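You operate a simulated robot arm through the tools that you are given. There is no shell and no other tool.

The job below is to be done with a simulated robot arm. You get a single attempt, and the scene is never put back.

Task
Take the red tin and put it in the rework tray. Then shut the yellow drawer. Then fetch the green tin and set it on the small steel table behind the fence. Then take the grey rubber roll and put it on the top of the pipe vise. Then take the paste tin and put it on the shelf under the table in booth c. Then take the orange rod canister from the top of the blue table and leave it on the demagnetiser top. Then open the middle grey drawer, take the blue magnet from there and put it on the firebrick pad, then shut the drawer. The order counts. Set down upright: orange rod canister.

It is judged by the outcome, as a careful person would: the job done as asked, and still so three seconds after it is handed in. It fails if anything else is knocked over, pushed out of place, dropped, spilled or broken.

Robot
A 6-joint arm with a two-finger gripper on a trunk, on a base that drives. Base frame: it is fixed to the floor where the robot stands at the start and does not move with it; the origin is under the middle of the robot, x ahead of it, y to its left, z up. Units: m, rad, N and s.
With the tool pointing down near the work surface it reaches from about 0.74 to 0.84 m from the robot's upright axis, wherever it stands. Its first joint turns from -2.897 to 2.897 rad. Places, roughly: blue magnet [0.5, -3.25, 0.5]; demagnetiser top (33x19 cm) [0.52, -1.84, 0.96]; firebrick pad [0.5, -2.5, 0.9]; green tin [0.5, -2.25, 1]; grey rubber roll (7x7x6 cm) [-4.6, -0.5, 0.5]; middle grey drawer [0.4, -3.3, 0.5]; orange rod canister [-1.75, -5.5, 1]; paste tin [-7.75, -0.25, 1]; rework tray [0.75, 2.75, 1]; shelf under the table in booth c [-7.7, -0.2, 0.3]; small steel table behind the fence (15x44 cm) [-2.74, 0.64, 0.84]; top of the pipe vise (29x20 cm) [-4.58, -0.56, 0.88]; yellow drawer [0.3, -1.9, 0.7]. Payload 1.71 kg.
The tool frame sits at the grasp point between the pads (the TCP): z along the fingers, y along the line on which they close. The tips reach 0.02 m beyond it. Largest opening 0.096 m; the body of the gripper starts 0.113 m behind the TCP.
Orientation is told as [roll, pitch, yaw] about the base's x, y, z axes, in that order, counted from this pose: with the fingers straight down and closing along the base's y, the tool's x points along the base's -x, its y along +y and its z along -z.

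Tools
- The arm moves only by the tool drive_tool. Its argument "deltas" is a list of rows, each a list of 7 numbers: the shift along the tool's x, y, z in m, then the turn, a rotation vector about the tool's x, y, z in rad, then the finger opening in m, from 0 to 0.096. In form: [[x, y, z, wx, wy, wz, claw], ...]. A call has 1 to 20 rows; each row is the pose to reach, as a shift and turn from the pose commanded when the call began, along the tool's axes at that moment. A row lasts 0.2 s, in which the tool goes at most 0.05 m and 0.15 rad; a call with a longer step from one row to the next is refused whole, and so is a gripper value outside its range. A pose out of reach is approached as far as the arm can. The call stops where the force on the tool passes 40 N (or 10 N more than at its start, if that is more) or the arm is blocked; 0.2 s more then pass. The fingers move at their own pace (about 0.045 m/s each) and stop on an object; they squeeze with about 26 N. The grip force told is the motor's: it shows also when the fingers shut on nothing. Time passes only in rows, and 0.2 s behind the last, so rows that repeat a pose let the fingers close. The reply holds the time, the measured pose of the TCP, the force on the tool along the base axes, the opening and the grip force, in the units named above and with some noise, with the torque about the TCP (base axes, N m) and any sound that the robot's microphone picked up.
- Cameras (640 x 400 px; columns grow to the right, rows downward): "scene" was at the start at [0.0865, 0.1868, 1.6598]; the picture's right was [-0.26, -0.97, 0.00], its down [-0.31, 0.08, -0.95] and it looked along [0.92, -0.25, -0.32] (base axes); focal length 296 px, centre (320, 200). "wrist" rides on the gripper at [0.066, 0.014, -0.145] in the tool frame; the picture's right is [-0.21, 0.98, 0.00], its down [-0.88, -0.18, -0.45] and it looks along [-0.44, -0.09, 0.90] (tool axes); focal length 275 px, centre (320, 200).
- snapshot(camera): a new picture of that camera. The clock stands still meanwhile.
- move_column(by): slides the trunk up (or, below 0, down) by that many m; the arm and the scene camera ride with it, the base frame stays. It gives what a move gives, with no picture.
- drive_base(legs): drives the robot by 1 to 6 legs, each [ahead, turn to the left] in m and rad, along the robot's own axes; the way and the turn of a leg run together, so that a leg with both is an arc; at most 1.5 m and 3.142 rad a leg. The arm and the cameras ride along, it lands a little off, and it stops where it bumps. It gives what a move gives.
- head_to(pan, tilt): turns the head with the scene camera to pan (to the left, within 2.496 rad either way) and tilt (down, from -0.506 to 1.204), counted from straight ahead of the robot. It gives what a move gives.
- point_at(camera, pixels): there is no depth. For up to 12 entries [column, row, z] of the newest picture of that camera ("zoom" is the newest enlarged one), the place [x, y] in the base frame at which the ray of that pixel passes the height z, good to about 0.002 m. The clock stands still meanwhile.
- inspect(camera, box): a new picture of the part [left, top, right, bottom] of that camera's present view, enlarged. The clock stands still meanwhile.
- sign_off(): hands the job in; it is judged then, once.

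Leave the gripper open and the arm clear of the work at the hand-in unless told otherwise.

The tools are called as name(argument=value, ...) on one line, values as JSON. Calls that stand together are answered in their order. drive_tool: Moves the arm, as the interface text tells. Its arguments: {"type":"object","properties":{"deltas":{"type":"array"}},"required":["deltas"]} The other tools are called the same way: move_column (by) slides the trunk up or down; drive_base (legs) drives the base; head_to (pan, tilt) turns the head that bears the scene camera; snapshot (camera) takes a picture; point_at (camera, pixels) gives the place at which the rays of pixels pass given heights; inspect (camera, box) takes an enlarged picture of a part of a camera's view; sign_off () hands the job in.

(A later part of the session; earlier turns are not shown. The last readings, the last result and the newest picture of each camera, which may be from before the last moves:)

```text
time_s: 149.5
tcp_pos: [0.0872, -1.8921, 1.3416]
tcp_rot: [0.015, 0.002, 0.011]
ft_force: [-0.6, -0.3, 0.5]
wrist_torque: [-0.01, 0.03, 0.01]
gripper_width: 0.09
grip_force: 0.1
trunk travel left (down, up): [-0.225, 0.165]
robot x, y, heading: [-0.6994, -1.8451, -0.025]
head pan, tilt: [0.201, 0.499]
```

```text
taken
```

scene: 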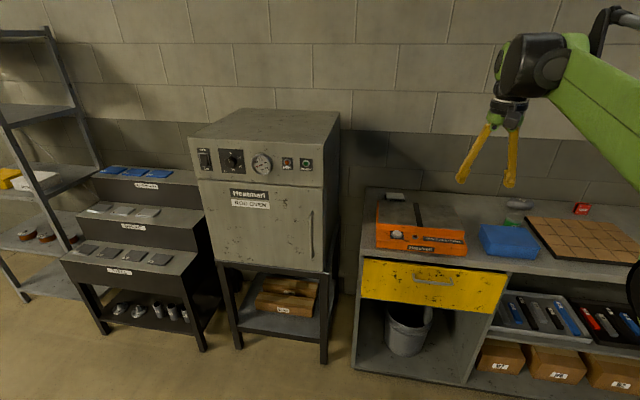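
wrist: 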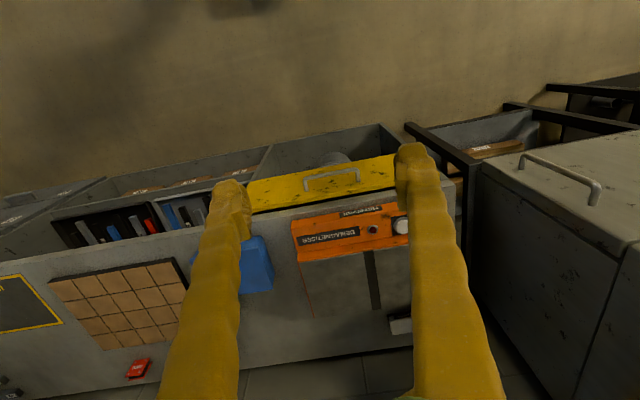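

inspect(camera="scene", box=[440, 170, 600, 270])

point_at(camera="zoom", pixels=[[320, 200, 0.9], [304, 160, 0.95], [304, 176, 0.9], [320, 140, 0.95], [340, 245, 0.95], [160, 260, 0.9]])

```text
4.00 times, centred on (520, 220) of scene
```

zoom: 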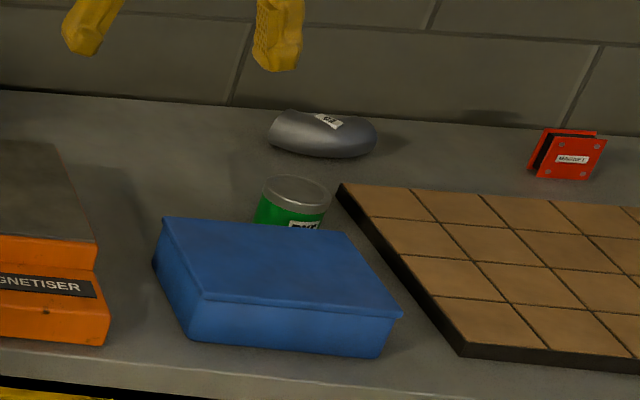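

```text
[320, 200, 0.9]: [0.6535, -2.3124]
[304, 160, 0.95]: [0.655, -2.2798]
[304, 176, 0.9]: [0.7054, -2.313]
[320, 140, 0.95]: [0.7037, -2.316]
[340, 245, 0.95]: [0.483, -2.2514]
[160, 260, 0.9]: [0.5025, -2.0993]
```

The green tin stands behind the blue box, beside the firebrick pad, with a grey cushion-like piece behind it. I drive diagonally to about (−0.22, −2.24) so that the tin falls inside the tool-down reach window; the tool stays at z 1.34, above everything on the bench.

drive_base(legs=[[0.0, -0.66], [0.62, 0.0], [0.0, 0.685]])

snapshot(camera="scene")

snapshot(camera="wrist")

```text
time_s: 159.5
tcp_pos: [0.5769, -2.2401, 1.3414]
tcp_rot: [0.017, 0.0, 0.062]
ft_force: [-0.1, 0.8, 0.0]
wrist_torque: [-0.01, -0.03, 0.03]
gripper_width: 0.09
grip_force: 0.0
trunk travel left (down, up): [-0.225, 0.165]
robot x, y, heading: [-0.2154, -2.2338, 0.024]
head pan, tilt: [0.201, 0.499]
```

```text
taken
```

scene: 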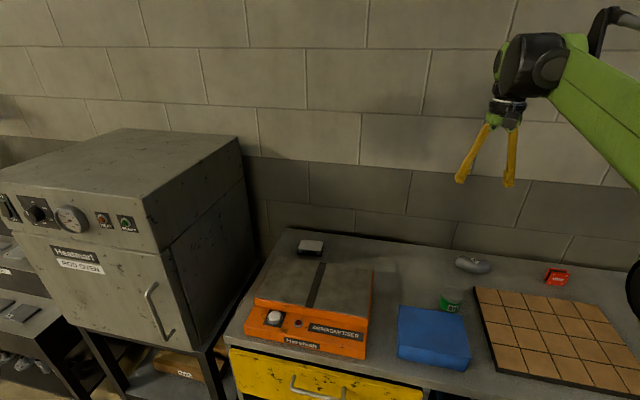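

```text
taken
```

wrist: 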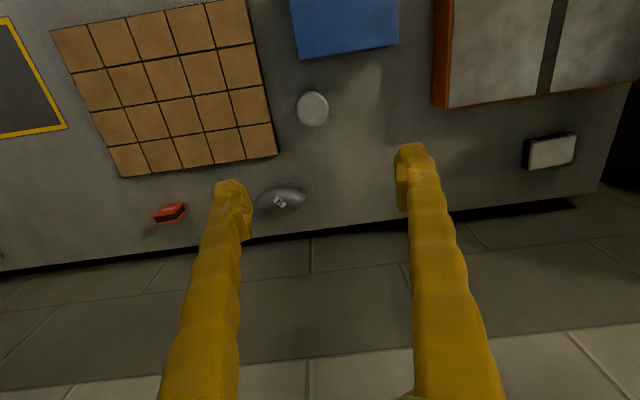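

The wrist camera sees the green tin's lid at (313,109), with free space left and right. I zoom in both views to triangulate.

inspect(camera="wrist", box=[240, 50, 400, 150])

inspect(camera="scene", box=[400, 250, 520, 325])

```text
4.00 times, centred on (320, 100) of wrist
```

zoom: 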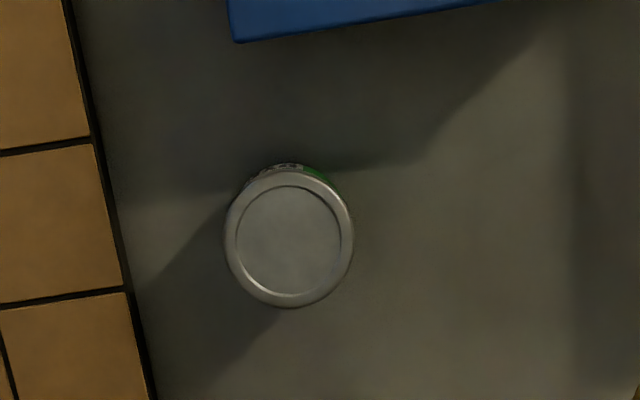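

```text
5.33 times, centred on (460, 288) of scene
```

zoom: 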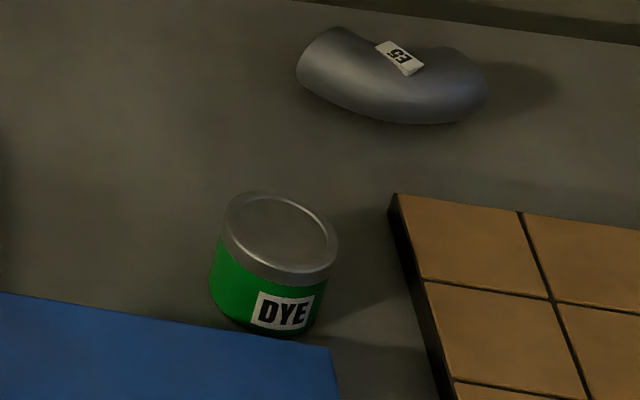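

point_at(camera="zoom", pixels=[[280, 235, 0.94], [280, 235, 0.96], [280, 235, 0.98], [222, 232, 0.96], [338, 245, 0.96], [395, 195, 0.92], [455, 395, 0.92], [330, 350, 0.95], [2, 293, 0.95]])

inspect(camera="wrist", box=[240, 50, 400, 150])

point_at(camera="zoom", pixels=[[289, 240, 0.94], [289, 240, 0.96], [289, 240, 0.98], [226, 235, 0.96], [353, 237, 0.96], [289, 172, 0.96], [289, 308, 0.96], [127, 290, 0.92], [235, 42, 0.95]])

```text
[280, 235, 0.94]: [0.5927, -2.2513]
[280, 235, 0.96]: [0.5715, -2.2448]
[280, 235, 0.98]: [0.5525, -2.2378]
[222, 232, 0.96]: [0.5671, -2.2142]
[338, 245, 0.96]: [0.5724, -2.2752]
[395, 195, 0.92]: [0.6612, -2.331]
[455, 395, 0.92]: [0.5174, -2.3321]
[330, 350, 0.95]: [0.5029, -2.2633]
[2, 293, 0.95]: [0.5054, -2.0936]
```

```text
4.00 times, centred on (320, 100) of wrist
```

zoom: 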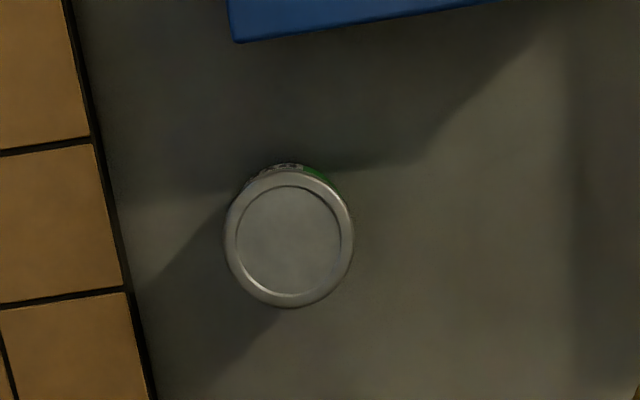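

```text
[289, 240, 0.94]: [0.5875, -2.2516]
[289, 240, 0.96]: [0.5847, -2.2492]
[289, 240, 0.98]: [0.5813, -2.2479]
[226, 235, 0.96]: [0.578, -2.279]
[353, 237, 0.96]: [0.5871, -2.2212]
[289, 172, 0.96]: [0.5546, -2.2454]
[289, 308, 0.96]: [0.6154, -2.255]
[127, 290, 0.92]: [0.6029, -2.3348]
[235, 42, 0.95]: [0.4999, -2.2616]
```

Green tin "DYE": centre (0.587, −2.250), lid z ≈ 0.947. Before gripping, I look over to the small steel table behind the fence (direction about 2.3 rad to the left) to choose a suitable grip orientation.

head_to(pan=2.3, tilt=0.2)

snapshot(camera="scene")

inspect(camera="scene", box=[200, 100, 440, 250])

```text
time_s: 161.5
tcp_pos: [0.5574, -2.2394, 1.3525]
tcp_rot: [0.017, -0.016, 0.062]
ft_force: [0.5, -0.5, 0.0]
wrist_torque: [-0.01, 0.01, -0.04]
gripper_width: 0.0904
grip_force: 0.1
trunk travel left (down, up): [-0.225, 0.165]
robot x, y, heading: [-0.2126, -2.2356, 0.026]
head pan, tilt: [2.3, 0.201]
```

```text
taken
```

scene: 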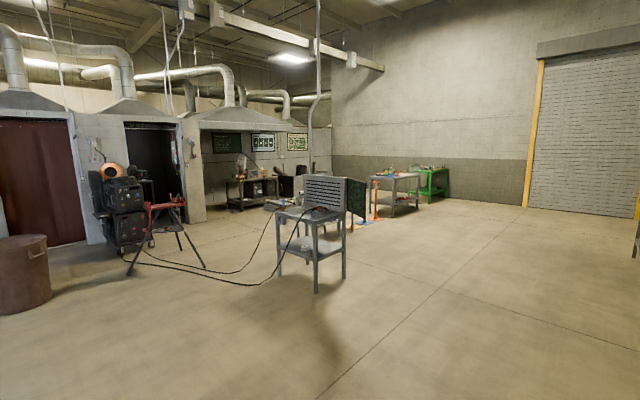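

```text
2.67 times, centred on (320, 175) of scene
```

zoom: 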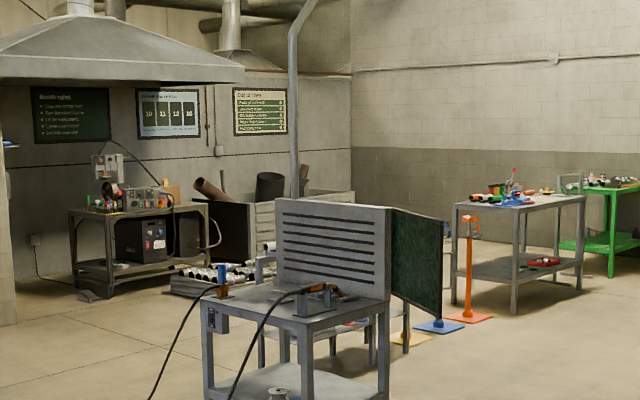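

I use point_at to locate the slotted-panel table and the tables behind it.

point_at(camera="scene", pixels=[[315, 291, 0.0], [279, 275, 0.0], [344, 277, 0.0], [300, 213, 0.85], [391, 214, 0.0], [417, 208, 0.0], [372, 222, 0.0], [240, 208, 0.0], [280, 207, 0.85], [340, 213, 0.85]])

inspect(camera="scene", box=[260, 160, 380, 235])

```text
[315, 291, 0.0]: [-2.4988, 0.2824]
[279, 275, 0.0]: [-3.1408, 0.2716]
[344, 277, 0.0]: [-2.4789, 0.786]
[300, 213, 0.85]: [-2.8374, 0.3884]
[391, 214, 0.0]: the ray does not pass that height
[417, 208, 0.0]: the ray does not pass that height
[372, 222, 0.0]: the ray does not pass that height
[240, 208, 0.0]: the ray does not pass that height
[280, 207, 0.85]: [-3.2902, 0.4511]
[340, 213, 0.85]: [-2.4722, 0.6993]
```

```text
5.33 times, centred on (320, 198) of scene
```

zoom: 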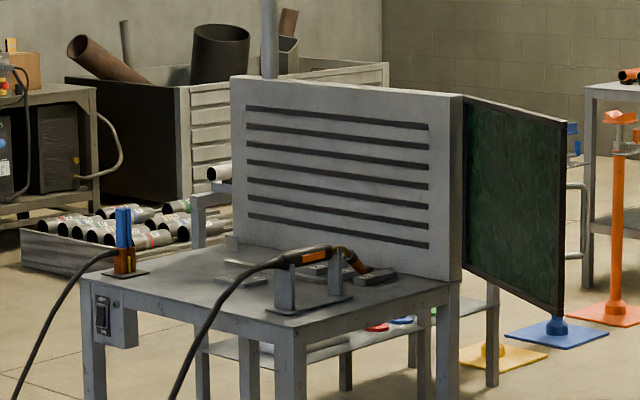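

The steel table with the slotted panel occupies roughly x −3.14…−2.48, y 0.28…0.79, matching the listed place; a vertical grip will suit. I turn the head back and go for the green tin with the tool straight down.

head_to(pan=0.2, tilt=0.55)

drive_tool(deltas=[[-0.01, -0.003, 0.04, 0, 0, 0, 0.09], [-0.02, -0.006, 0.08, 0, 0, 0, 0.09], [-0.028, -0.01, 0.12, 0, 0, 0, 0.09], [-0.028, -0.01, 0.16, 0, 0, 0, 0.09], [-0.028, -0.01, 0.2, 0, 0, 0, 0.09], [-0.028, -0.01, 0.24, 0, 0, 0, 0.09], [-0.028, -0.01, 0.24, 0, 0, 0, 0.09]])

snapshot(camera="wrist")

snapshot(camera="scene")

```text
time_s: 163.5
tcp_pos: [0.5561, -2.2419, 1.3526]
tcp_rot: [0.016, -0.013, 0.064]
ft_force: [0.0, 0.5, -0.8]
wrist_torque: [0.01, -0.01, 0.02]
gripper_width: 0.0904
grip_force: 0.0
trunk travel left (down, up): [-0.225, 0.165]
robot x, y, heading: [-0.2109, -2.2334, 0.028]
head pan, tilt: [0.201, 0.55]
```

```text
time_s: 165.1
tcp_pos: [0.5894, -2.2435, 1.1137]
tcp_rot: [0.015, -0.015, 0.063]
ft_force: [1.7, -0.2, -1.2]
wrist_torque: [-0.03, 0.04, 0.03]
gripper_width: 0.0899
grip_force: 0.1
trunk travel left (down, up): [-0.225, 0.165]
robot x, y, heading: [-0.2126, -2.2311, 0.025]
head pan, tilt: [0.201, 0.55]
```

```text
taken
```

wrist: 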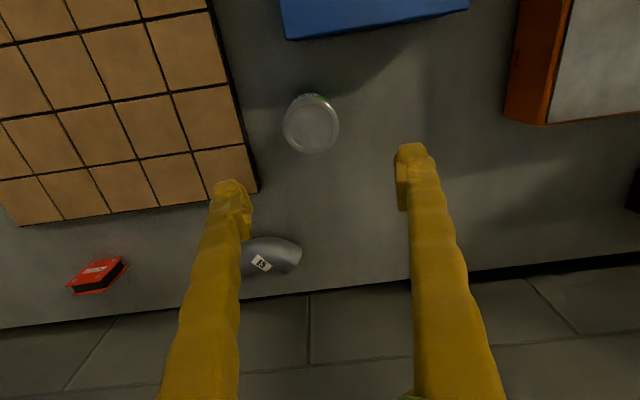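

```text
taken
```

scene: 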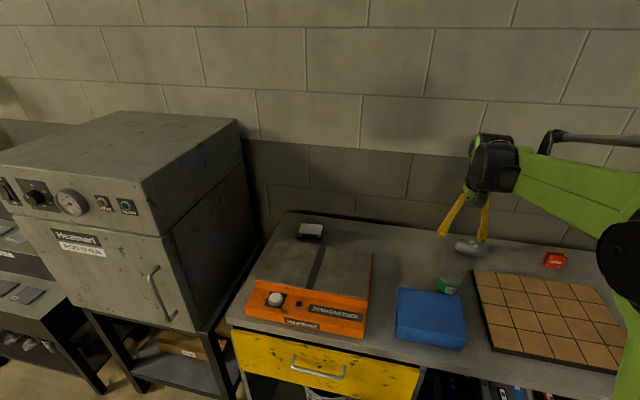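

inspect(camera="wrist", box=[240, 70, 400, 170])

```text
4.00 times, centred on (320, 120) of wrist
```

zoom: 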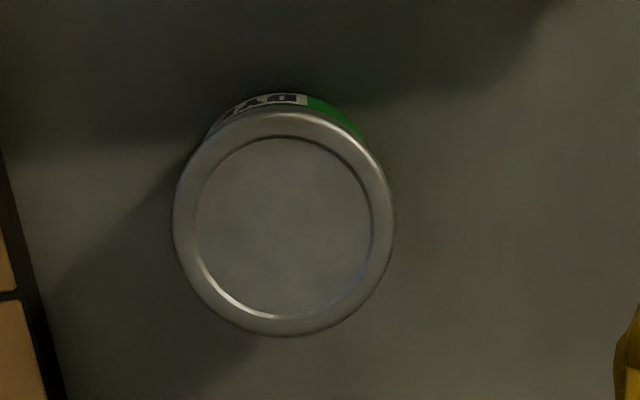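

point_at(camera="zoom", pixels=[[283, 226, 0.947], [174, 222, 0.947], [393, 222, 0.947], [283, 336, 0.947], [284, 115, 0.947], [283, 226, 0.96], [283, 226, 0.93]])

```text
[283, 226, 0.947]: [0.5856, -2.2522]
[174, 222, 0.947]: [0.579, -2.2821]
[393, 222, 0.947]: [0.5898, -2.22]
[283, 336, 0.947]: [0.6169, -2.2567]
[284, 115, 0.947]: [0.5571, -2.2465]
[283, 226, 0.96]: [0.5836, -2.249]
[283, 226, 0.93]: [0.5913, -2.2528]
```

Tin centre (0.586, −2.251). I descend with the fingers on either side to TCP z ≈ 0.928.

drive_tool(deltas=[[0.0025, -0.004, 0.04, 0.008, 0.008, 0, 0.09], [0.005, -0.008, 0.08, 0.015, 0.015, 0, 0.09], [0.0067, -0.0101, 0.11, 0.015, 0.015, 0, 0.09], [0.0067, -0.0101, 0.14, 0.015, 0.015, 0, 0.09], [0.0067, -0.0101, 0.165, 0.015, 0.015, 0, 0.09], [0.0067, -0.0101, 0.1855, 0.015, 0.015, 0, 0.09], [0.0067, -0.0101, 0.1855, 0.015, 0.015, 0, 0.09]])

snapshot(camera="wrist")

inspect(camera="scene", box=[380, 190, 540, 320])

```text
time_s: 166.7
tcp_pos: [0.5864, -2.253, 0.9272]
tcp_rot: [0.001, 0.001, 0.064]
ft_force: [-0.4, -0.2, -0.5]
wrist_torque: [0.04, 0.01, 0.02]
gripper_width: 0.0901
grip_force: 0.0
trunk travel left (down, up): [-0.225, 0.165]
robot x, y, heading: [-0.2081, -2.238, 0.027]
head pan, tilt: [0.201, 0.55]
```

```text
taken
```

wrist: 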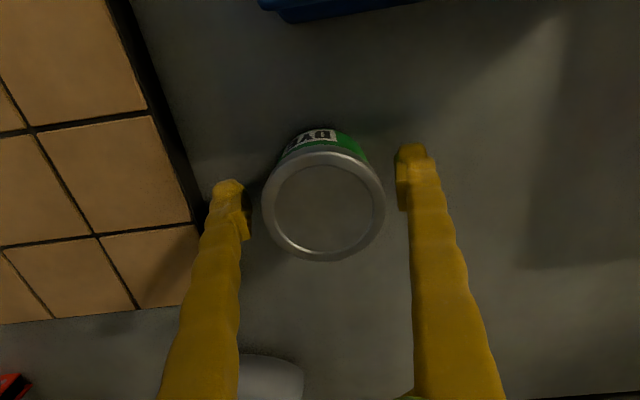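

```text
3.08 times, centred on (460, 255) of scene
```

zoom: 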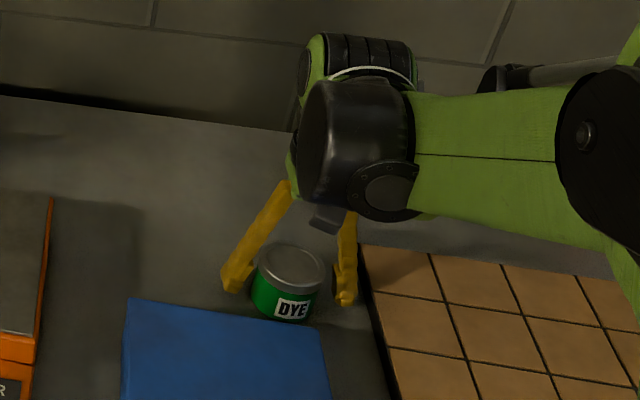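

The tin is centred between the fingers. I close on it.

drive_tool(deltas=[[0, 0, 0, 0, 0, 0, 0.03], [0, 0, 0, 0, 0, 0, 0.03], [0, 0, 0, 0, 0, 0, 0.03], [0, 0, 0, 0, 0, 0, 0.03], [0, 0, 0, 0, 0, 0, 0.03]])

drive_tool(deltas=[[0, 0, -0.01, 0, 0, 0, 0.03], [0, 0, -0.04, 0, 0, 0, 0.03], [0, 0, -0.08, 0, 0, 0, 0.03], [0, 0, -0.12, 0, 0, 0, 0.03], [0, 0, -0.16, 0, 0, 0, 0.03], [0, 0, -0.2, 0, 0, 0, 0.03], [0, 0, -0.24, 0, 0, 0, 0.03], [0, 0, -0.28, 0, 0, 0, 0.03], [0, 0, -0.32, 0, 0, 0, 0.03]])

snapshot(camera="wrist")

snapshot(camera="scene")

```text
time_s: 167.9
tcp_pos: [0.5859, -2.2523, 0.9273]
tcp_rot: [0.0, 0.001, 0.063]
ft_force: [0.1, 1.8, -0.2]
wrist_torque: [0.02, -0.03, 0.0]
gripper_width: 0.0688
grip_force: 25.8
trunk travel left (down, up): [-0.225, 0.165]
robot x, y, heading: [-0.2078, -2.2349, 0.023]
head pan, tilt: [0.201, 0.55]
```

```text
time_s: 169.9
tcp_pos: [0.5884, -2.2518, 1.2447]
tcp_rot: [0.001, 0.0, 0.062]
ft_force: [0.2, 0.8, -1.9]
wrist_torque: [0.02, 0.01, -0.01]
gripper_width: 0.0687
grip_force: 26.0
trunk travel left (down, up): [-0.225, 0.165]
robot x, y, heading: [-0.2191, -2.2357, 0.027]
head pan, tilt: [0.201, 0.55]
```

```text
taken
```

wrist: 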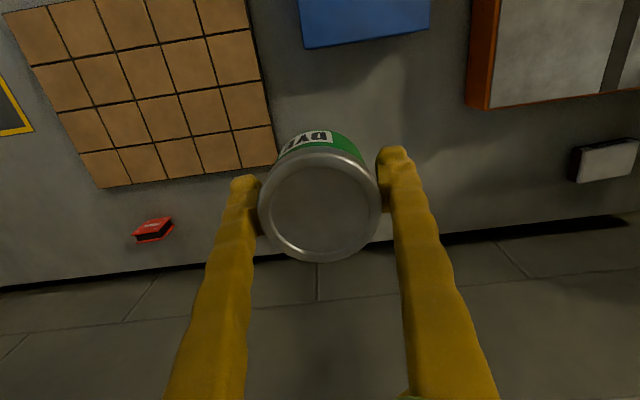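

```text
taken
```

scene: 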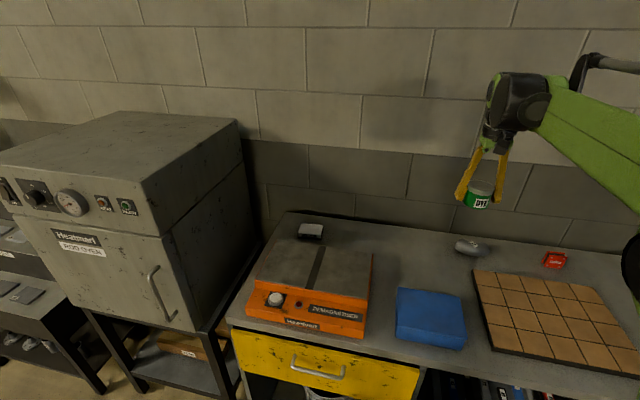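

The green tin is held (25.9 N). I back off 0.45 m, turn toward the steel table and drive part of the way across the open floor, then look again (there are hoses on the floor near that table).

drive_base(legs=[[-0.45, 0.0], [0.0, 2.45], [1.4, 0.0]])

snapshot(camera="scene")

snapshot(camera="wrist")

```text
time_s: 191.6
tcp_pos: [-2.3992, -0.9226, 1.2459]
tcp_rot: [0.0, 0.0, 2.544]
ft_force: [-0.5, -0.9, -2.5]
wrist_torque: [0.02, 0.01, -0.02]
gripper_width: 0.0689
grip_force: 26.1
trunk travel left (down, up): [-0.225, 0.165]
robot x, y, heading: [-1.7775, -1.4273, 2.513]
head pan, tilt: [0.201, 0.55]
```

```text
taken
```

scene: 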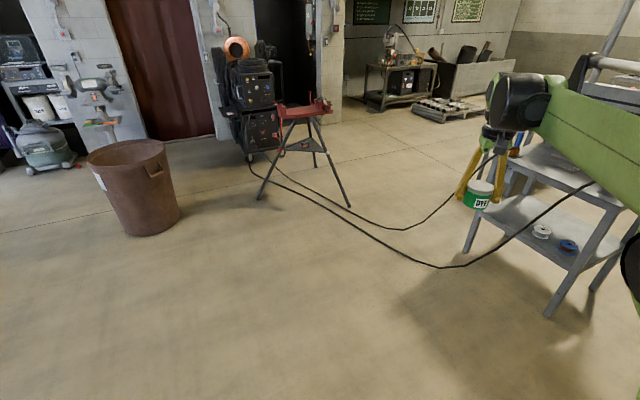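

```text
taken
```

wrist: 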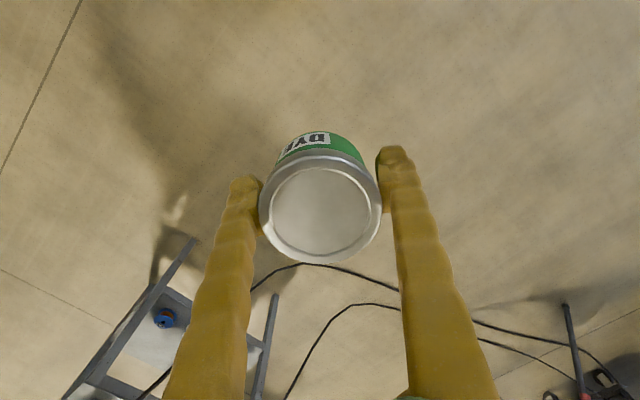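

I locate hoses, table legs, the vise tripod and the bin on the floor.

point_at(camera="scene", pixels=[[440, 267, 0.0], [400, 228, 0.0], [330, 203, 0.0], [360, 228, 0.0], [467, 252, 0.0], [550, 315, 0.0], [480, 255, 0.0], [590, 290, 0.0], [262, 198, 0.0], [347, 206, 0.0], [318, 167, 0.0], [150, 232, 0.0]])

head_to(pan=-0.15, tilt=0.45)

snapshot(camera="scene")

```text
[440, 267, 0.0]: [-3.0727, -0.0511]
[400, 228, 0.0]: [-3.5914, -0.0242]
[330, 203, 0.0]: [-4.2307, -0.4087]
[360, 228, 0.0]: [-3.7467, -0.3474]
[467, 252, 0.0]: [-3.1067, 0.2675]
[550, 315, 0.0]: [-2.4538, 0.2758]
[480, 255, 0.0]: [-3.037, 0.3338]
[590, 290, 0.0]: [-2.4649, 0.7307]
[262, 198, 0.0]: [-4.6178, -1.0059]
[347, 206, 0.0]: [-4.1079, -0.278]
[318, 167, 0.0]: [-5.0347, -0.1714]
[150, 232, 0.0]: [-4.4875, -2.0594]
```

```text
time_s: 192.4
tcp_pos: [-2.3873, -0.9315, 1.2539]
tcp_rot: [0.002, -0.011, 2.541]
ft_force: [-0.8, 0.5, -2.5]
wrist_torque: [-0.06, -0.05, 0.01]
gripper_width: 0.0687
grip_force: 25.5
trunk travel left (down, up): [-0.225, 0.165]
robot x, y, heading: [-1.7775, -1.4275, 2.502]
head pan, tilt: [-0.15, 0.45]
```

```text
taken
```

scene: 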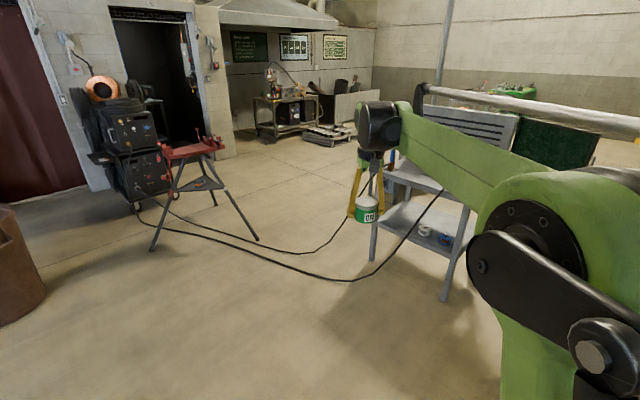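

The hose rises from the floor at about (−3.07, −0.05) to the table's front edge, so I must not stand there. I move to about (−2.0, −0.6) to see the table top more closely first.

drive_base(legs=[[0.0, -0.67], [0.8, 0.0]])

head_to(pan=0.5, tilt=0.45)

snapshot(camera="scene")

snapshot(camera="wrist")

```text
time_s: 200.8
tcp_pos: [-2.1552, 0.0915, 1.256]
tcp_rot: [-0.001, -0.012, 1.876]
ft_force: [-0.1, 0.7, -1.9]
wrist_torque: [0.0, 0.0, 0.0]
gripper_width: 0.0683
grip_force: 25.6
trunk travel left (down, up): [-0.225, 0.165]
robot x, y, heading: [-1.9854, -0.6673, 1.836]
head pan, tilt: [-0.15, 0.45]
```

```text
time_s: 201.8
tcp_pos: [-2.1491, 0.074, 1.2682]
tcp_rot: [-0.002, -0.027, 1.877]
ft_force: [-0.3, 0.0, -1.4]
wrist_torque: [-0.03, -0.02, -0.04]
gripper_width: 0.068
grip_force: 26.0
trunk travel left (down, up): [-0.225, 0.165]
robot x, y, heading: [-1.9845, -0.6725, 1.835]
head pan, tilt: [0.499, 0.45]
```

```text
taken
```

scene: 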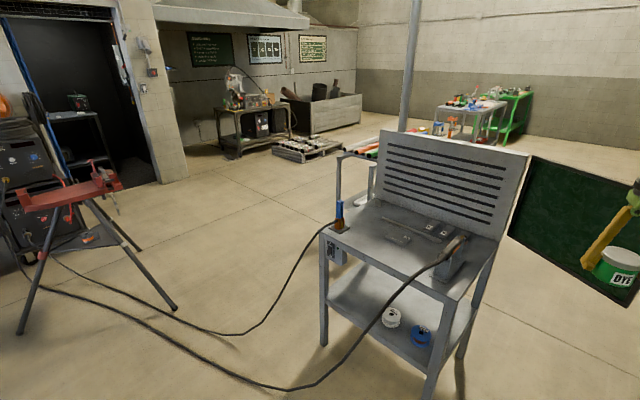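

```text
taken
```

wrist: 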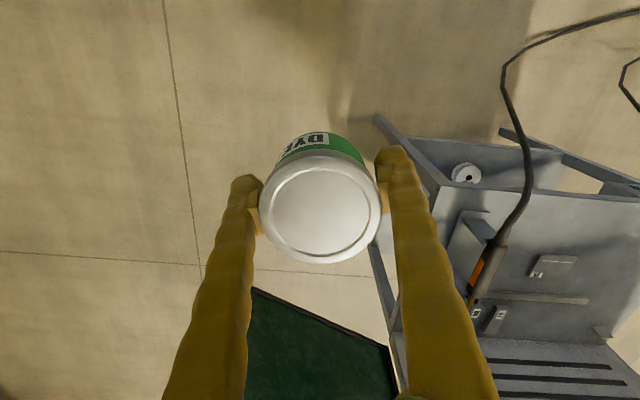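

I now see a long low bar ("fence") lying across the table top at about (415,228), with the slotted panel behind it. I zoom in.

inspect(camera="scene", box=[310, 120, 550, 290])

inspect(camera="wrist", box=[380, 110, 640, 400])

```text
2.35 times, centred on (430, 205) of scene
```

zoom: 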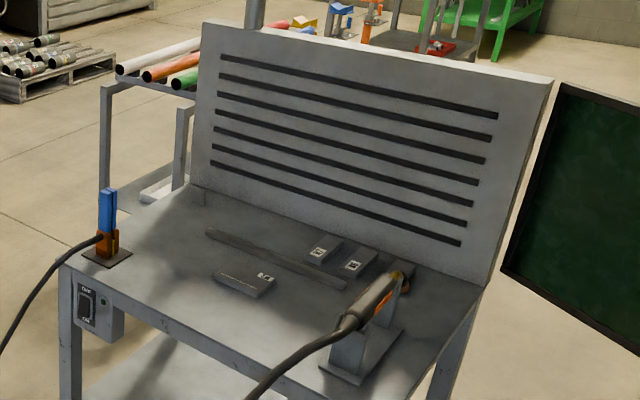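

```text
1.38 times, centred on (510, 255) of wrist
```

zoom: 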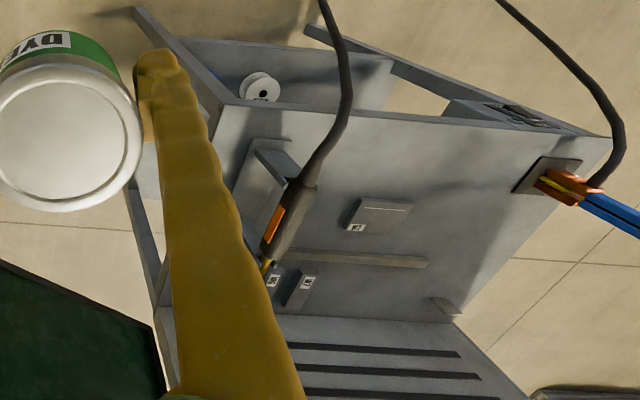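

inspect(camera="scene", box=[310, 120, 550, 290])

point_at(camera="zoom", pixels=[[208, 230, 0.84], [345, 285, 0.84], [193, 187, 0.84], [485, 286, 0.84], [312, 262, 0.84], [340, 275, 0.84], [330, 238, 0.84], [380, 255, 0.84], [62, 262, 0.84], [270, 225, 0.84], [250, 228, 0.84], [400, 262, 0.84]])

```text
2.35 times, centred on (430, 205) of scene
```

zoom: 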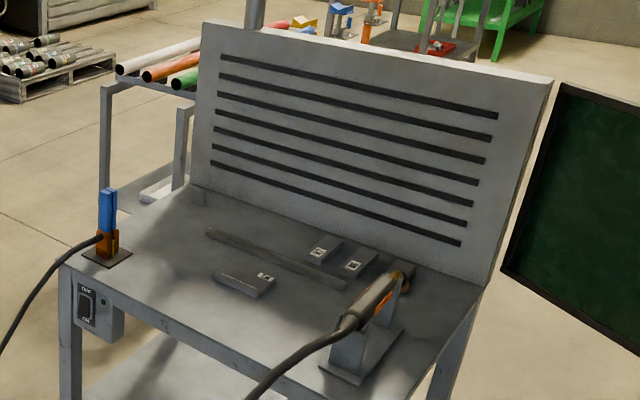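

```text
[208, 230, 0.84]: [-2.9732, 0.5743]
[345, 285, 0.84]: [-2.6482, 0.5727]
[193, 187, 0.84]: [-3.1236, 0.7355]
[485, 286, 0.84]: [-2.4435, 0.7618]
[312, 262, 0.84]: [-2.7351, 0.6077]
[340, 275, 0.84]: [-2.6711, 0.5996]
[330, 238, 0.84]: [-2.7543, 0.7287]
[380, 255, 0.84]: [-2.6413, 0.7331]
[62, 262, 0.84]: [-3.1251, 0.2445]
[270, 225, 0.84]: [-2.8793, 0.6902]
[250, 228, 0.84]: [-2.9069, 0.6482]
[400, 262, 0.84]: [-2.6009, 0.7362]
```

The bar ("fence") runs from x −2.97 to −2.65 at y ≈ 0.57 and the panel is at y ≈ 0.74, so the target strip is y 0.58–0.72; two little blocks sit at x −2.76…−2.64, so the free part is around x ≈ −2.88. I check the hoses and the green curtain position.

point_at(camera="scene", pixels=[[508, 238, 0.84], [628, 306, 0.84], [534, 157, 1.2], [634, 185, 1.2], [300, 388, 0.0], [250, 385, 0.0], [350, 358, 0.1], [232, 336, 0.0], [270, 318, 0.0], [400, 290, 0.6], [440, 395, 0.0], [323, 345, 0.0]])

head_to(pan=0.1, tilt=0.6)

snapshot(camera="scene")

```text
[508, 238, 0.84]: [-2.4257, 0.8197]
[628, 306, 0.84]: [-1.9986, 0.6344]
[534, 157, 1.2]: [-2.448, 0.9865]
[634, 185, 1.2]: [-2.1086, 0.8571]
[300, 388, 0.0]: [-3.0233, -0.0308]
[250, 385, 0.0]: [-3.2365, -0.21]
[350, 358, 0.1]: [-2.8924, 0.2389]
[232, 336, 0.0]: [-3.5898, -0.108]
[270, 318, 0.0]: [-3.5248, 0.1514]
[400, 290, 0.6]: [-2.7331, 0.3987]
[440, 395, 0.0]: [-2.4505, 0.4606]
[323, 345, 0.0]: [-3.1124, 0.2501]
```

```text
time_s: 202.7
tcp_pos: [-2.1496, 0.0746, 1.2671]
tcp_rot: [-0.001, -0.028, 1.876]
ft_force: [0.6, -0.3, -1.7]
wrist_torque: [0.0, 0.01, -0.02]
gripper_width: 0.0682
grip_force: 26.3
trunk travel left (down, up): [-0.225, 0.165]
robot x, y, heading: [-1.9831, -0.6708, 1.833]
head pan, tilt: [0.099, 0.6]
```

```text
taken
```

scene: 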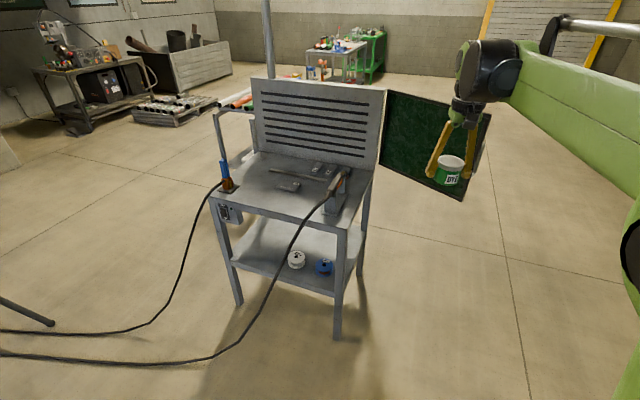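

The curtain screens the right side (from (−2.43, 0.82) to about (−2.0, 0.63), z > 0.8), and the torch hose hangs in front of the left half. I need to know my chassis outline to choose a standing place, so I tilt the head fully down to see it.

head_to(pan=0.3, tilt=1.2)

snapshot(camera="scene")

point_at(camera="scene", pixels=[[320, 200, 0.3], [320, 200, 0.0], [320, 390, 0.3], [320, 10, 0.0]])

```text
time_s: 203.7
tcp_pos: [-2.1501, 0.0743, 1.267]
tcp_rot: [0.0, -0.028, 1.876]
ft_force: [-0.5, -0.1, -2.5]
wrist_torque: [0.0, -0.02, 0.01]
gripper_width: 0.0683
grip_force: 26.0
trunk travel left (down, up): [-0.225, 0.165]
robot x, y, heading: [-1.9818, -0.6714, 1.837]
head pan, tilt: [0.3, 1.201]
```

```text
taken
```

scene: 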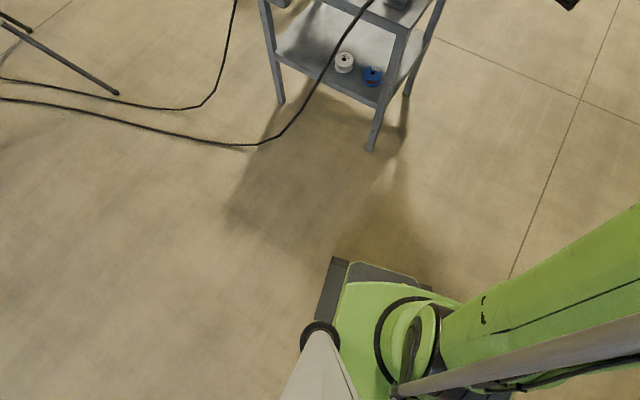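

```text
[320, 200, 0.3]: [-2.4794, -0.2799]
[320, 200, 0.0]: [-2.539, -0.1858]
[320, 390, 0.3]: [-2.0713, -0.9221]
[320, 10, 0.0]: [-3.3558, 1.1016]
```

point_at(camera="scene", pixels=[[333, 257, 0.3], [333, 257, 0.2], [432, 288, 0.3], [318, 318, 0.3], [250, 145, 0.0], [290, 130, 0.0], [290, 130, 0.2], [320, 85, 0.3], [320, 85, 0.5], [345, 40, 0.7], [371, 150, 0.0], [281, 103, 0.0]])

```text
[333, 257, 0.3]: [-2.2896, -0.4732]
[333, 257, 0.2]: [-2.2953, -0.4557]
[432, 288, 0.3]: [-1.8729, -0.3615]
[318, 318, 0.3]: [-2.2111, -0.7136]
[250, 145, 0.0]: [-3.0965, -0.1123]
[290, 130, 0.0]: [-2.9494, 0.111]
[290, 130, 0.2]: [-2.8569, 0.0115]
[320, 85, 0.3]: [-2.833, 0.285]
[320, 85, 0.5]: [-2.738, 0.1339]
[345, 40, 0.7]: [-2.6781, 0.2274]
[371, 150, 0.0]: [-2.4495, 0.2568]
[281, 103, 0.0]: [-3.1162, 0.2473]
```

The chassis reaches about 0.27–0.3 m ahead and 0.25 m to each side. Standing right of the hose at about (−2.42, −0.1) needs a reach of ~0.83 m. I test in free air here (nothing below but floor) how far the tool-down reach goes at z ≈ 0.9.

drive_tool(deltas=[[0, 0, 0.045, 0, 0.01, 0, 0.03], [0, 0, 0.09, 0, 0.02, 0, 0.03], [0, 0, 0.135, 0, 0.028, 0, 0.03], [0, 0, 0.18, 0, 0.028, 0, 0.03], [0, 0, 0.225, 0, 0.028, 0, 0.03], [0, 0, 0.27, 0, 0.028, 0, 0.03], [0, 0, 0.315, 0, 0.028, 0, 0.03], [0, 0, 0.36, 0, 0.028, 0, 0.03], [-0.04, 0, 0.36, 0, 0.028, 0, 0.03], [-0.08, 0, 0.36, 0, 0.028, 0, 0.03], [-0.1, 0, 0.36, 0, 0.028, 0, 0.03], [-0.1, 0, 0.36, 0, 0.028, 0, 0.03]])

```text
time_s: 206.3
tcp_pos: [-2.1823, 0.1782, 0.9118]
tcp_rot: [-0.004, 0.001, 1.877]
ft_force: [0.2, -0.4, -2.9]
wrist_torque: [-0.01, 0.02, -0.01]
gripper_width: 0.068
grip_force: 26.2
trunk travel left (down, up): [-0.225, 0.165]
robot x, y, heading: [-1.9862, -0.6684, 1.835]
head pan, tilt: [0.3, 1.201]
```

Reach 0.869 m is fine with the tool still vertical. I probe a bit further.

drive_tool(deltas=[[-0.03, 0, 0, 0, 0, 0, 0.03], [-0.06, 0, 0, 0, 0, 0, 0.03], [-0.06, 0, 0, 0, 0, 0, 0.03]])

```text
time_s: 207.1
tcp_pos: [-2.2008, 0.2361, 0.9088]
tcp_rot: [-0.002, 0.0, 1.878]
ft_force: [0.2, 1.3, -2.4]
wrist_torque: [-0.03, -0.02, 0.0]
gripper_width: 0.0683
grip_force: 25.5
trunk travel left (down, up): [-0.225, 0.165]
robot x, y, heading: [-1.9854, -0.6694, 1.835]
head pan, tilt: [0.3, 1.201]
```

drive_tool(deltas=[[-0.03, 0, 0, 0, 0, 0, 0.03], [-0.06, 0, 0, 0, 0, 0, 0.03], [-0.09, 0, 0, 0, 0, 0, 0.03], [-0.09, 0, 0, 0, 0, 0, 0.03]])

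```text
time_s: 208.1
tcp_pos: [-2.2254, 0.3213, 0.9108]
tcp_rot: [-0.003, -0.001, 1.874]
ft_force: [0.6, 0.8, -1.8]
wrist_torque: [-0.02, -0.02, 0.02]
gripper_width: 0.068
grip_force: 25.7
trunk travel left (down, up): [-0.225, 0.165]
robot x, y, heading: [-1.9881, -0.6708, 1.836]
head pan, tilt: [0.3, 1.201]
```

The tool-down reach actually extends past 1.02 m, so I can stand well clear of the hose, at about (−2.42, −0.23). I retract and raise the arm, then drive there in a way that keeps the chassis corners off the hose.

drive_tool(deltas=[[0.04, 0, -0.02, 0, 0, 0, 0.03], [0.08, 0, -0.05, 0, 0, 0, 0.03], [0.11, 0, -0.09, 0, 0, 0, 0.03], [0.14, 0, -0.13, 0, 0, 0, 0.03], [0.17, 0, -0.17, 0, 0, 0, 0.03], [0.2, 0, -0.21, 0, 0, 0, 0.03], [0.22, 0, -0.25, 0, 0, 0, 0.03], [0.22, 0, -0.29, 0, 0, 0, 0.03], [0.22, 0, -0.33, 0, 0, 0, 0.03], [0.22, 0, -0.35, 0, 0, 0, 0.03], [0.22, 0, -0.35, 0, 0, 0, 0.03]])

drive_base(legs=[[0.0, 1.145], [0.44, 0.0], [0.0, -1.41], [0.2, 0.0]])

head_to(pan=0.3, tilt=0.9)

snapshot(camera="scene")

```text
time_s: 210.5
tcp_pos: [-2.1614, 0.1113, 1.2612]
tcp_rot: [0.0, -0.001, 1.874]
ft_force: [-0.1, -0.7, -1.6]
wrist_torque: [0.01, 0.01, 0.02]
gripper_width: 0.0682
grip_force: 26.0
trunk travel left (down, up): [-0.225, 0.165]
robot x, y, heading: [-1.9851, -0.6712, 1.835]
head pan, tilt: [0.3, 1.201]
```

```text
time_s: 225.3
tcp_pos: [-2.3973, 0.3984, 1.2611]
tcp_rot: [-0.001, 0.001, 1.618]
ft_force: [0.4, -0.8, -1.6]
wrist_torque: [-0.02, 0.02, 0.02]
gripper_width: 0.0681
grip_force: 26.1
trunk travel left (down, up): [-0.225, 0.165]
robot x, y, heading: [-2.4274, -0.4078, 1.585]
head pan, tilt: [0.3, 1.201]
```

```text
time_s: 226.1
tcp_pos: [-2.3961, 0.3841, 1.27]
tcp_rot: [-0.002, -0.013, 1.618]
ft_force: [0.4, 1.5, -2.9]
wrist_torque: [-0.21, 0.0, 0.0]
gripper_width: 0.0685
grip_force: 26.1
trunk travel left (down, up): [-0.225, 0.165]
robot x, y, heading: [-2.4262, -0.406, 1.582]
head pan, tilt: [0.3, 0.901]
```

```text
taken
```

scene: 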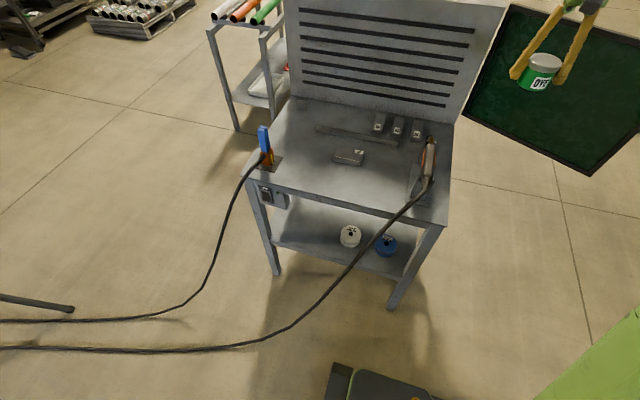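

Clear view: bar from (317,128) to (397,143), three small labelled blocks behind its right half, free strip behind its left half. I move 0.18 m closer; the chassis stays right of the hose.

drive_base(legs=[[0.18, 0.0]])

snapshot(camera="scene")

inspect(camera="scene", box=[220, 60, 480, 260])

```text
time_s: 227.9
tcp_pos: [-2.3996, 0.5583, 1.2718]
tcp_rot: [-0.001, -0.016, 1.619]
ft_force: [0.6, 0.3, -2.2]
wrist_torque: [0.01, 0.0, -0.03]
gripper_width: 0.068
grip_force: 26.2
trunk travel left (down, up): [-0.225, 0.165]
robot x, y, heading: [-2.4304, -0.2201, 1.584]
head pan, tilt: [0.3, 0.901]
```

```text
taken
```

scene: 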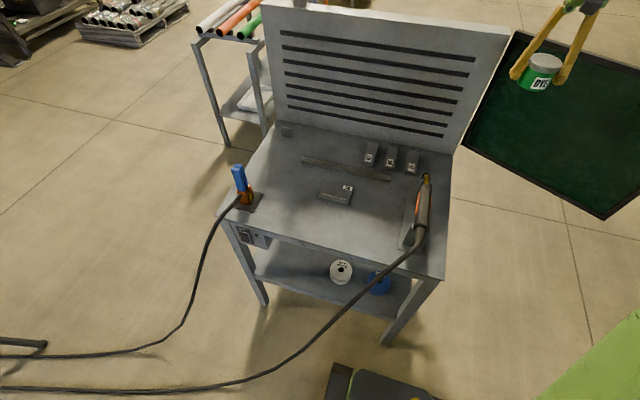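

```text
2.00 times, centred on (350, 160) of scene
```

zoom: 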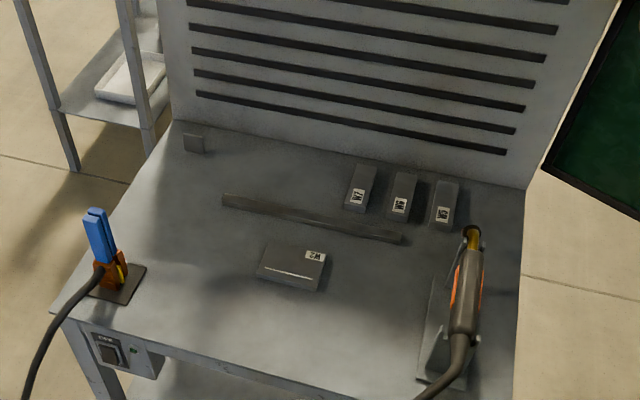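

point_at(camera="zoom", pixels=[[222, 198, 0.84], [403, 238, 0.84], [345, 210, 0.84], [368, 213, 0.84], [352, 168, 0.86], [175, 123, 0.84], [525, 190, 0.84], [192, 153, 0.84], [280, 180, 0.84], [270, 178, 0.84], [260, 195, 0.84], [455, 229, 0.84]])

```text
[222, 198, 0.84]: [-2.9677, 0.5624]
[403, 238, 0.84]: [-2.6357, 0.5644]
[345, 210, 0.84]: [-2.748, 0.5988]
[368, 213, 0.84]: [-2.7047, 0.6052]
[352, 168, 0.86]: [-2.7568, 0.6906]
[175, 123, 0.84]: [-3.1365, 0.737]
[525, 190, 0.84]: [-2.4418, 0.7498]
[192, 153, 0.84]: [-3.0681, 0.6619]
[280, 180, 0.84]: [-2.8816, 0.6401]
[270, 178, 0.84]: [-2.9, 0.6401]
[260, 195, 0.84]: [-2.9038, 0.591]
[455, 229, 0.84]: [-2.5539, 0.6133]
```

Target spot: (−2.87, 0.628), behind the bar, left of the blocks (which begin at x −2.757). I carry the tin over there at z ≈ 1.2 first.

drive_tool(deltas=[[-0.0076, 0.039, 0.006, 0, 0.001, 0, 0.03], [-0.015, 0.078, 0.012, 0, 0.003, 0, 0.03], [-0.023, 0.1166, 0.018, 0, 0.004, 0, 0.03], [-0.0305, 0.1555, 0.024, 0, 0.005, 0, 0.03], [-0.038, 0.1943, 0.03, 0, 0.007, 0, 0.03], [-0.0458, 0.2332, 0.036, 0, 0.008, 0, 0.03], [-0.0534, 0.272, 0.042, 0, 0.009, 0, 0.03], [-0.061, 0.311, 0.048, 0, 0.011, 0, 0.03], [-0.0686, 0.35, 0.054, 0, 0.012, 0, 0.03], [-0.0763, 0.3887, 0.06, 0, 0.013, 0, 0.03], [-0.084, 0.4275, 0.066, 0, 0.015, 0, 0.03], [-0.0915, 0.4664, 0.0715, 0, 0.016, 0, 0.03], [-0.0915, 0.4664, 0.0715, 0, 0.016, 0, 0.03]])

snapshot(camera="scene")

snapshot(camera="wrist")

```text
time_s: 230.7
tcp_pos: [-2.8734, 0.6119, 1.2132]
tcp_rot: [-0.005, -0.014, 1.618]
ft_force: [0.1, -0.1, -1.4]
wrist_torque: [-0.01, -0.04, -0.02]
gripper_width: 0.0679
grip_force: 26.4
trunk travel left (down, up): [-0.225, 0.165]
robot x, y, heading: [-2.4248, -0.2247, 1.582]
head pan, tilt: [0.3, 0.901]
```

```text
taken
```

scene: 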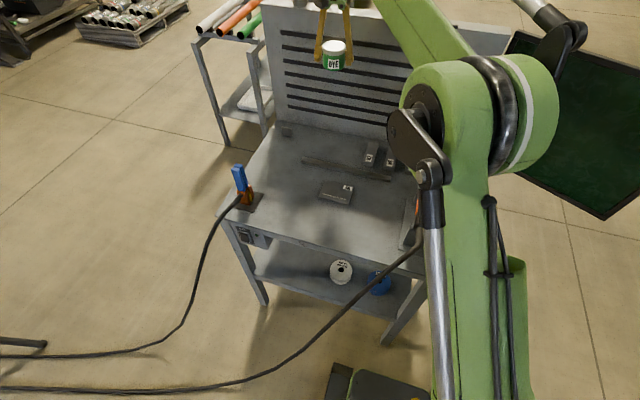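

```text
taken
```

wrist: 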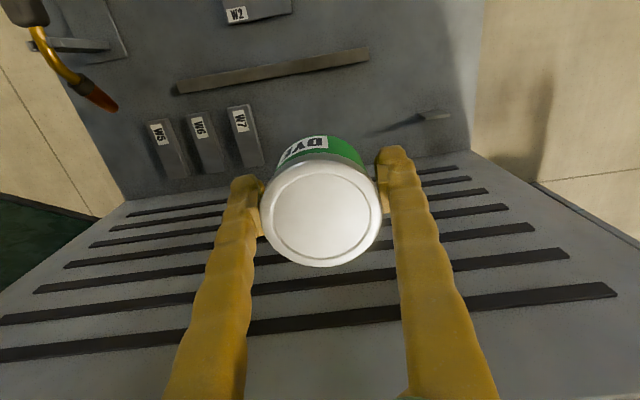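

Above the free spot (blocks W5–W7 to one side, bar toward me). I descend to about 2 cm above the table.

drive_tool(deltas=[[0, 0, 0.04, 0.001, 0.003, 0, 0.03], [-0.001, 0, 0.08, 0.002, 0.007, 0, 0.03], [-0.002, 0, 0.12, 0.004, 0.01, 0, 0.03], [-0.003, 0, 0.16, 0.005, 0.014, 0, 0.03], [-0.004, 0, 0.2, 0.005, 0.014, 0, 0.03], [-0.005, 0, 0.24, 0.005, 0.014, 0, 0.03], [-0.0055, 0, 0.28, 0.005, 0.014, 0, 0.03], [-0.0055, 0, 0.323, 0.005, 0.014, 0, 0.03], [-0.0055, 0, 0.323, 0.005, 0.014, 0, 0.03]])

snapshot(camera="wrist")

snapshot(camera="scene")

```text
time_s: 232.7
tcp_pos: [-2.8686, 0.6208, 0.8879]
tcp_rot: [-0.006, -0.001, 1.621]
ft_force: [0.1, -0.1, -2.5]
wrist_torque: [-0.03, 0.01, 0.0]
gripper_width: 0.0683
grip_force: 25.9
trunk travel left (down, up): [-0.225, 0.165]
robot x, y, heading: [-2.4267, -0.2222, 1.577]
head pan, tilt: [0.3, 0.901]
```

```text
taken
```

wrist: 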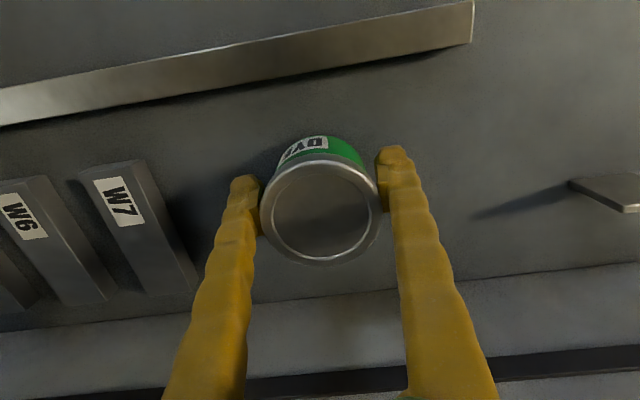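

```text
taken
```

scene: 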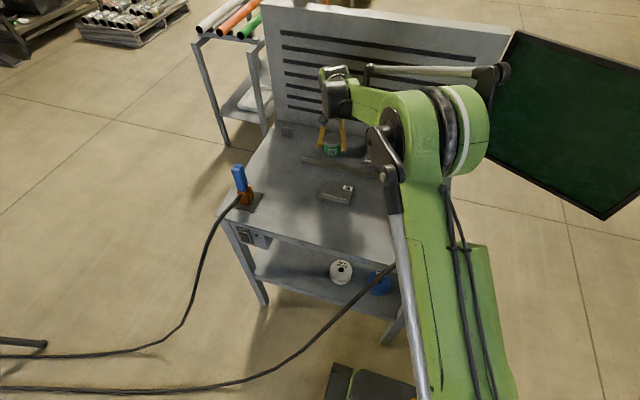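

The tin hovers between bar and panel with room on both sides. I lower in small steps watching the force.

drive_tool(deltas=[[0, 0, 0.005, 0, 0, 0, 0.03], [0, 0, 0.01, 0, 0, 0, 0.03], [0, 0, 0.014, 0, 0, 0, 0.03], [0, 0, 0.014, 0, 0, 0, 0.03]])

```text
time_s: 233.7
tcp_pos: [-2.8683, 0.6196, 0.8776]
tcp_rot: [-0.006, -0.002, 1.623]
ft_force: [-2.5, 6.1, 27.2]
wrist_torque: [-0.05, 0.04, -0.04]
gripper_width: 0.0685
grip_force: 26.0
trunk travel left (down, up): [-0.225, 0.165]
robot x, y, heading: [-2.4246, -0.2257, 1.584]
head pan, tilt: [0.3, 0.901]
```

Contact (27 N) at TCP z 0.878. I ease off 3 mm and open the fingers slowly.

drive_tool(deltas=[[0, 0, -0.003, 0, 0, 0, 0.03], [0, 0, -0.003, 0, 0, 0, 0.07], [0, 0, -0.003, 0, 0, 0, 0.085], [0, 0, -0.003, 0, 0, 0, 0.09], [0, 0, -0.003, 0, 0, 0, 0.09]])

snapshot(camera="wrist")

```text
time_s: 234.9
tcp_pos: [-2.8686, 0.6203, 0.8796]
tcp_rot: [-0.006, 0.001, 1.619]
ft_force: [0.4, 0.7, 0.7]
wrist_torque: [-0.04, 0.04, 0.02]
gripper_width: 0.0901
grip_force: 0.2
trunk travel left (down, up): [-0.225, 0.165]
robot x, y, heading: [-2.4248, -0.2255, 1.584]
head pan, tilt: [0.3, 0.901]
```

```text
taken
```

wrist: 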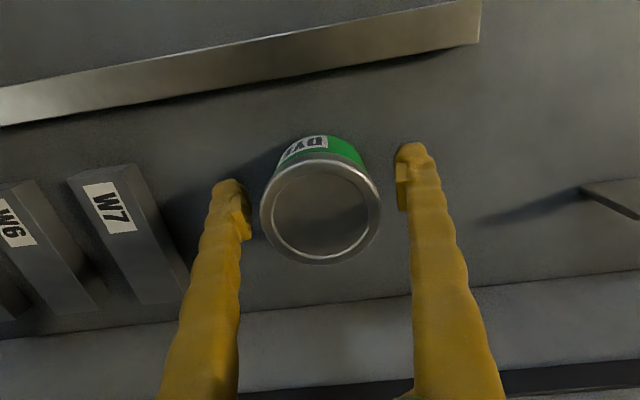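

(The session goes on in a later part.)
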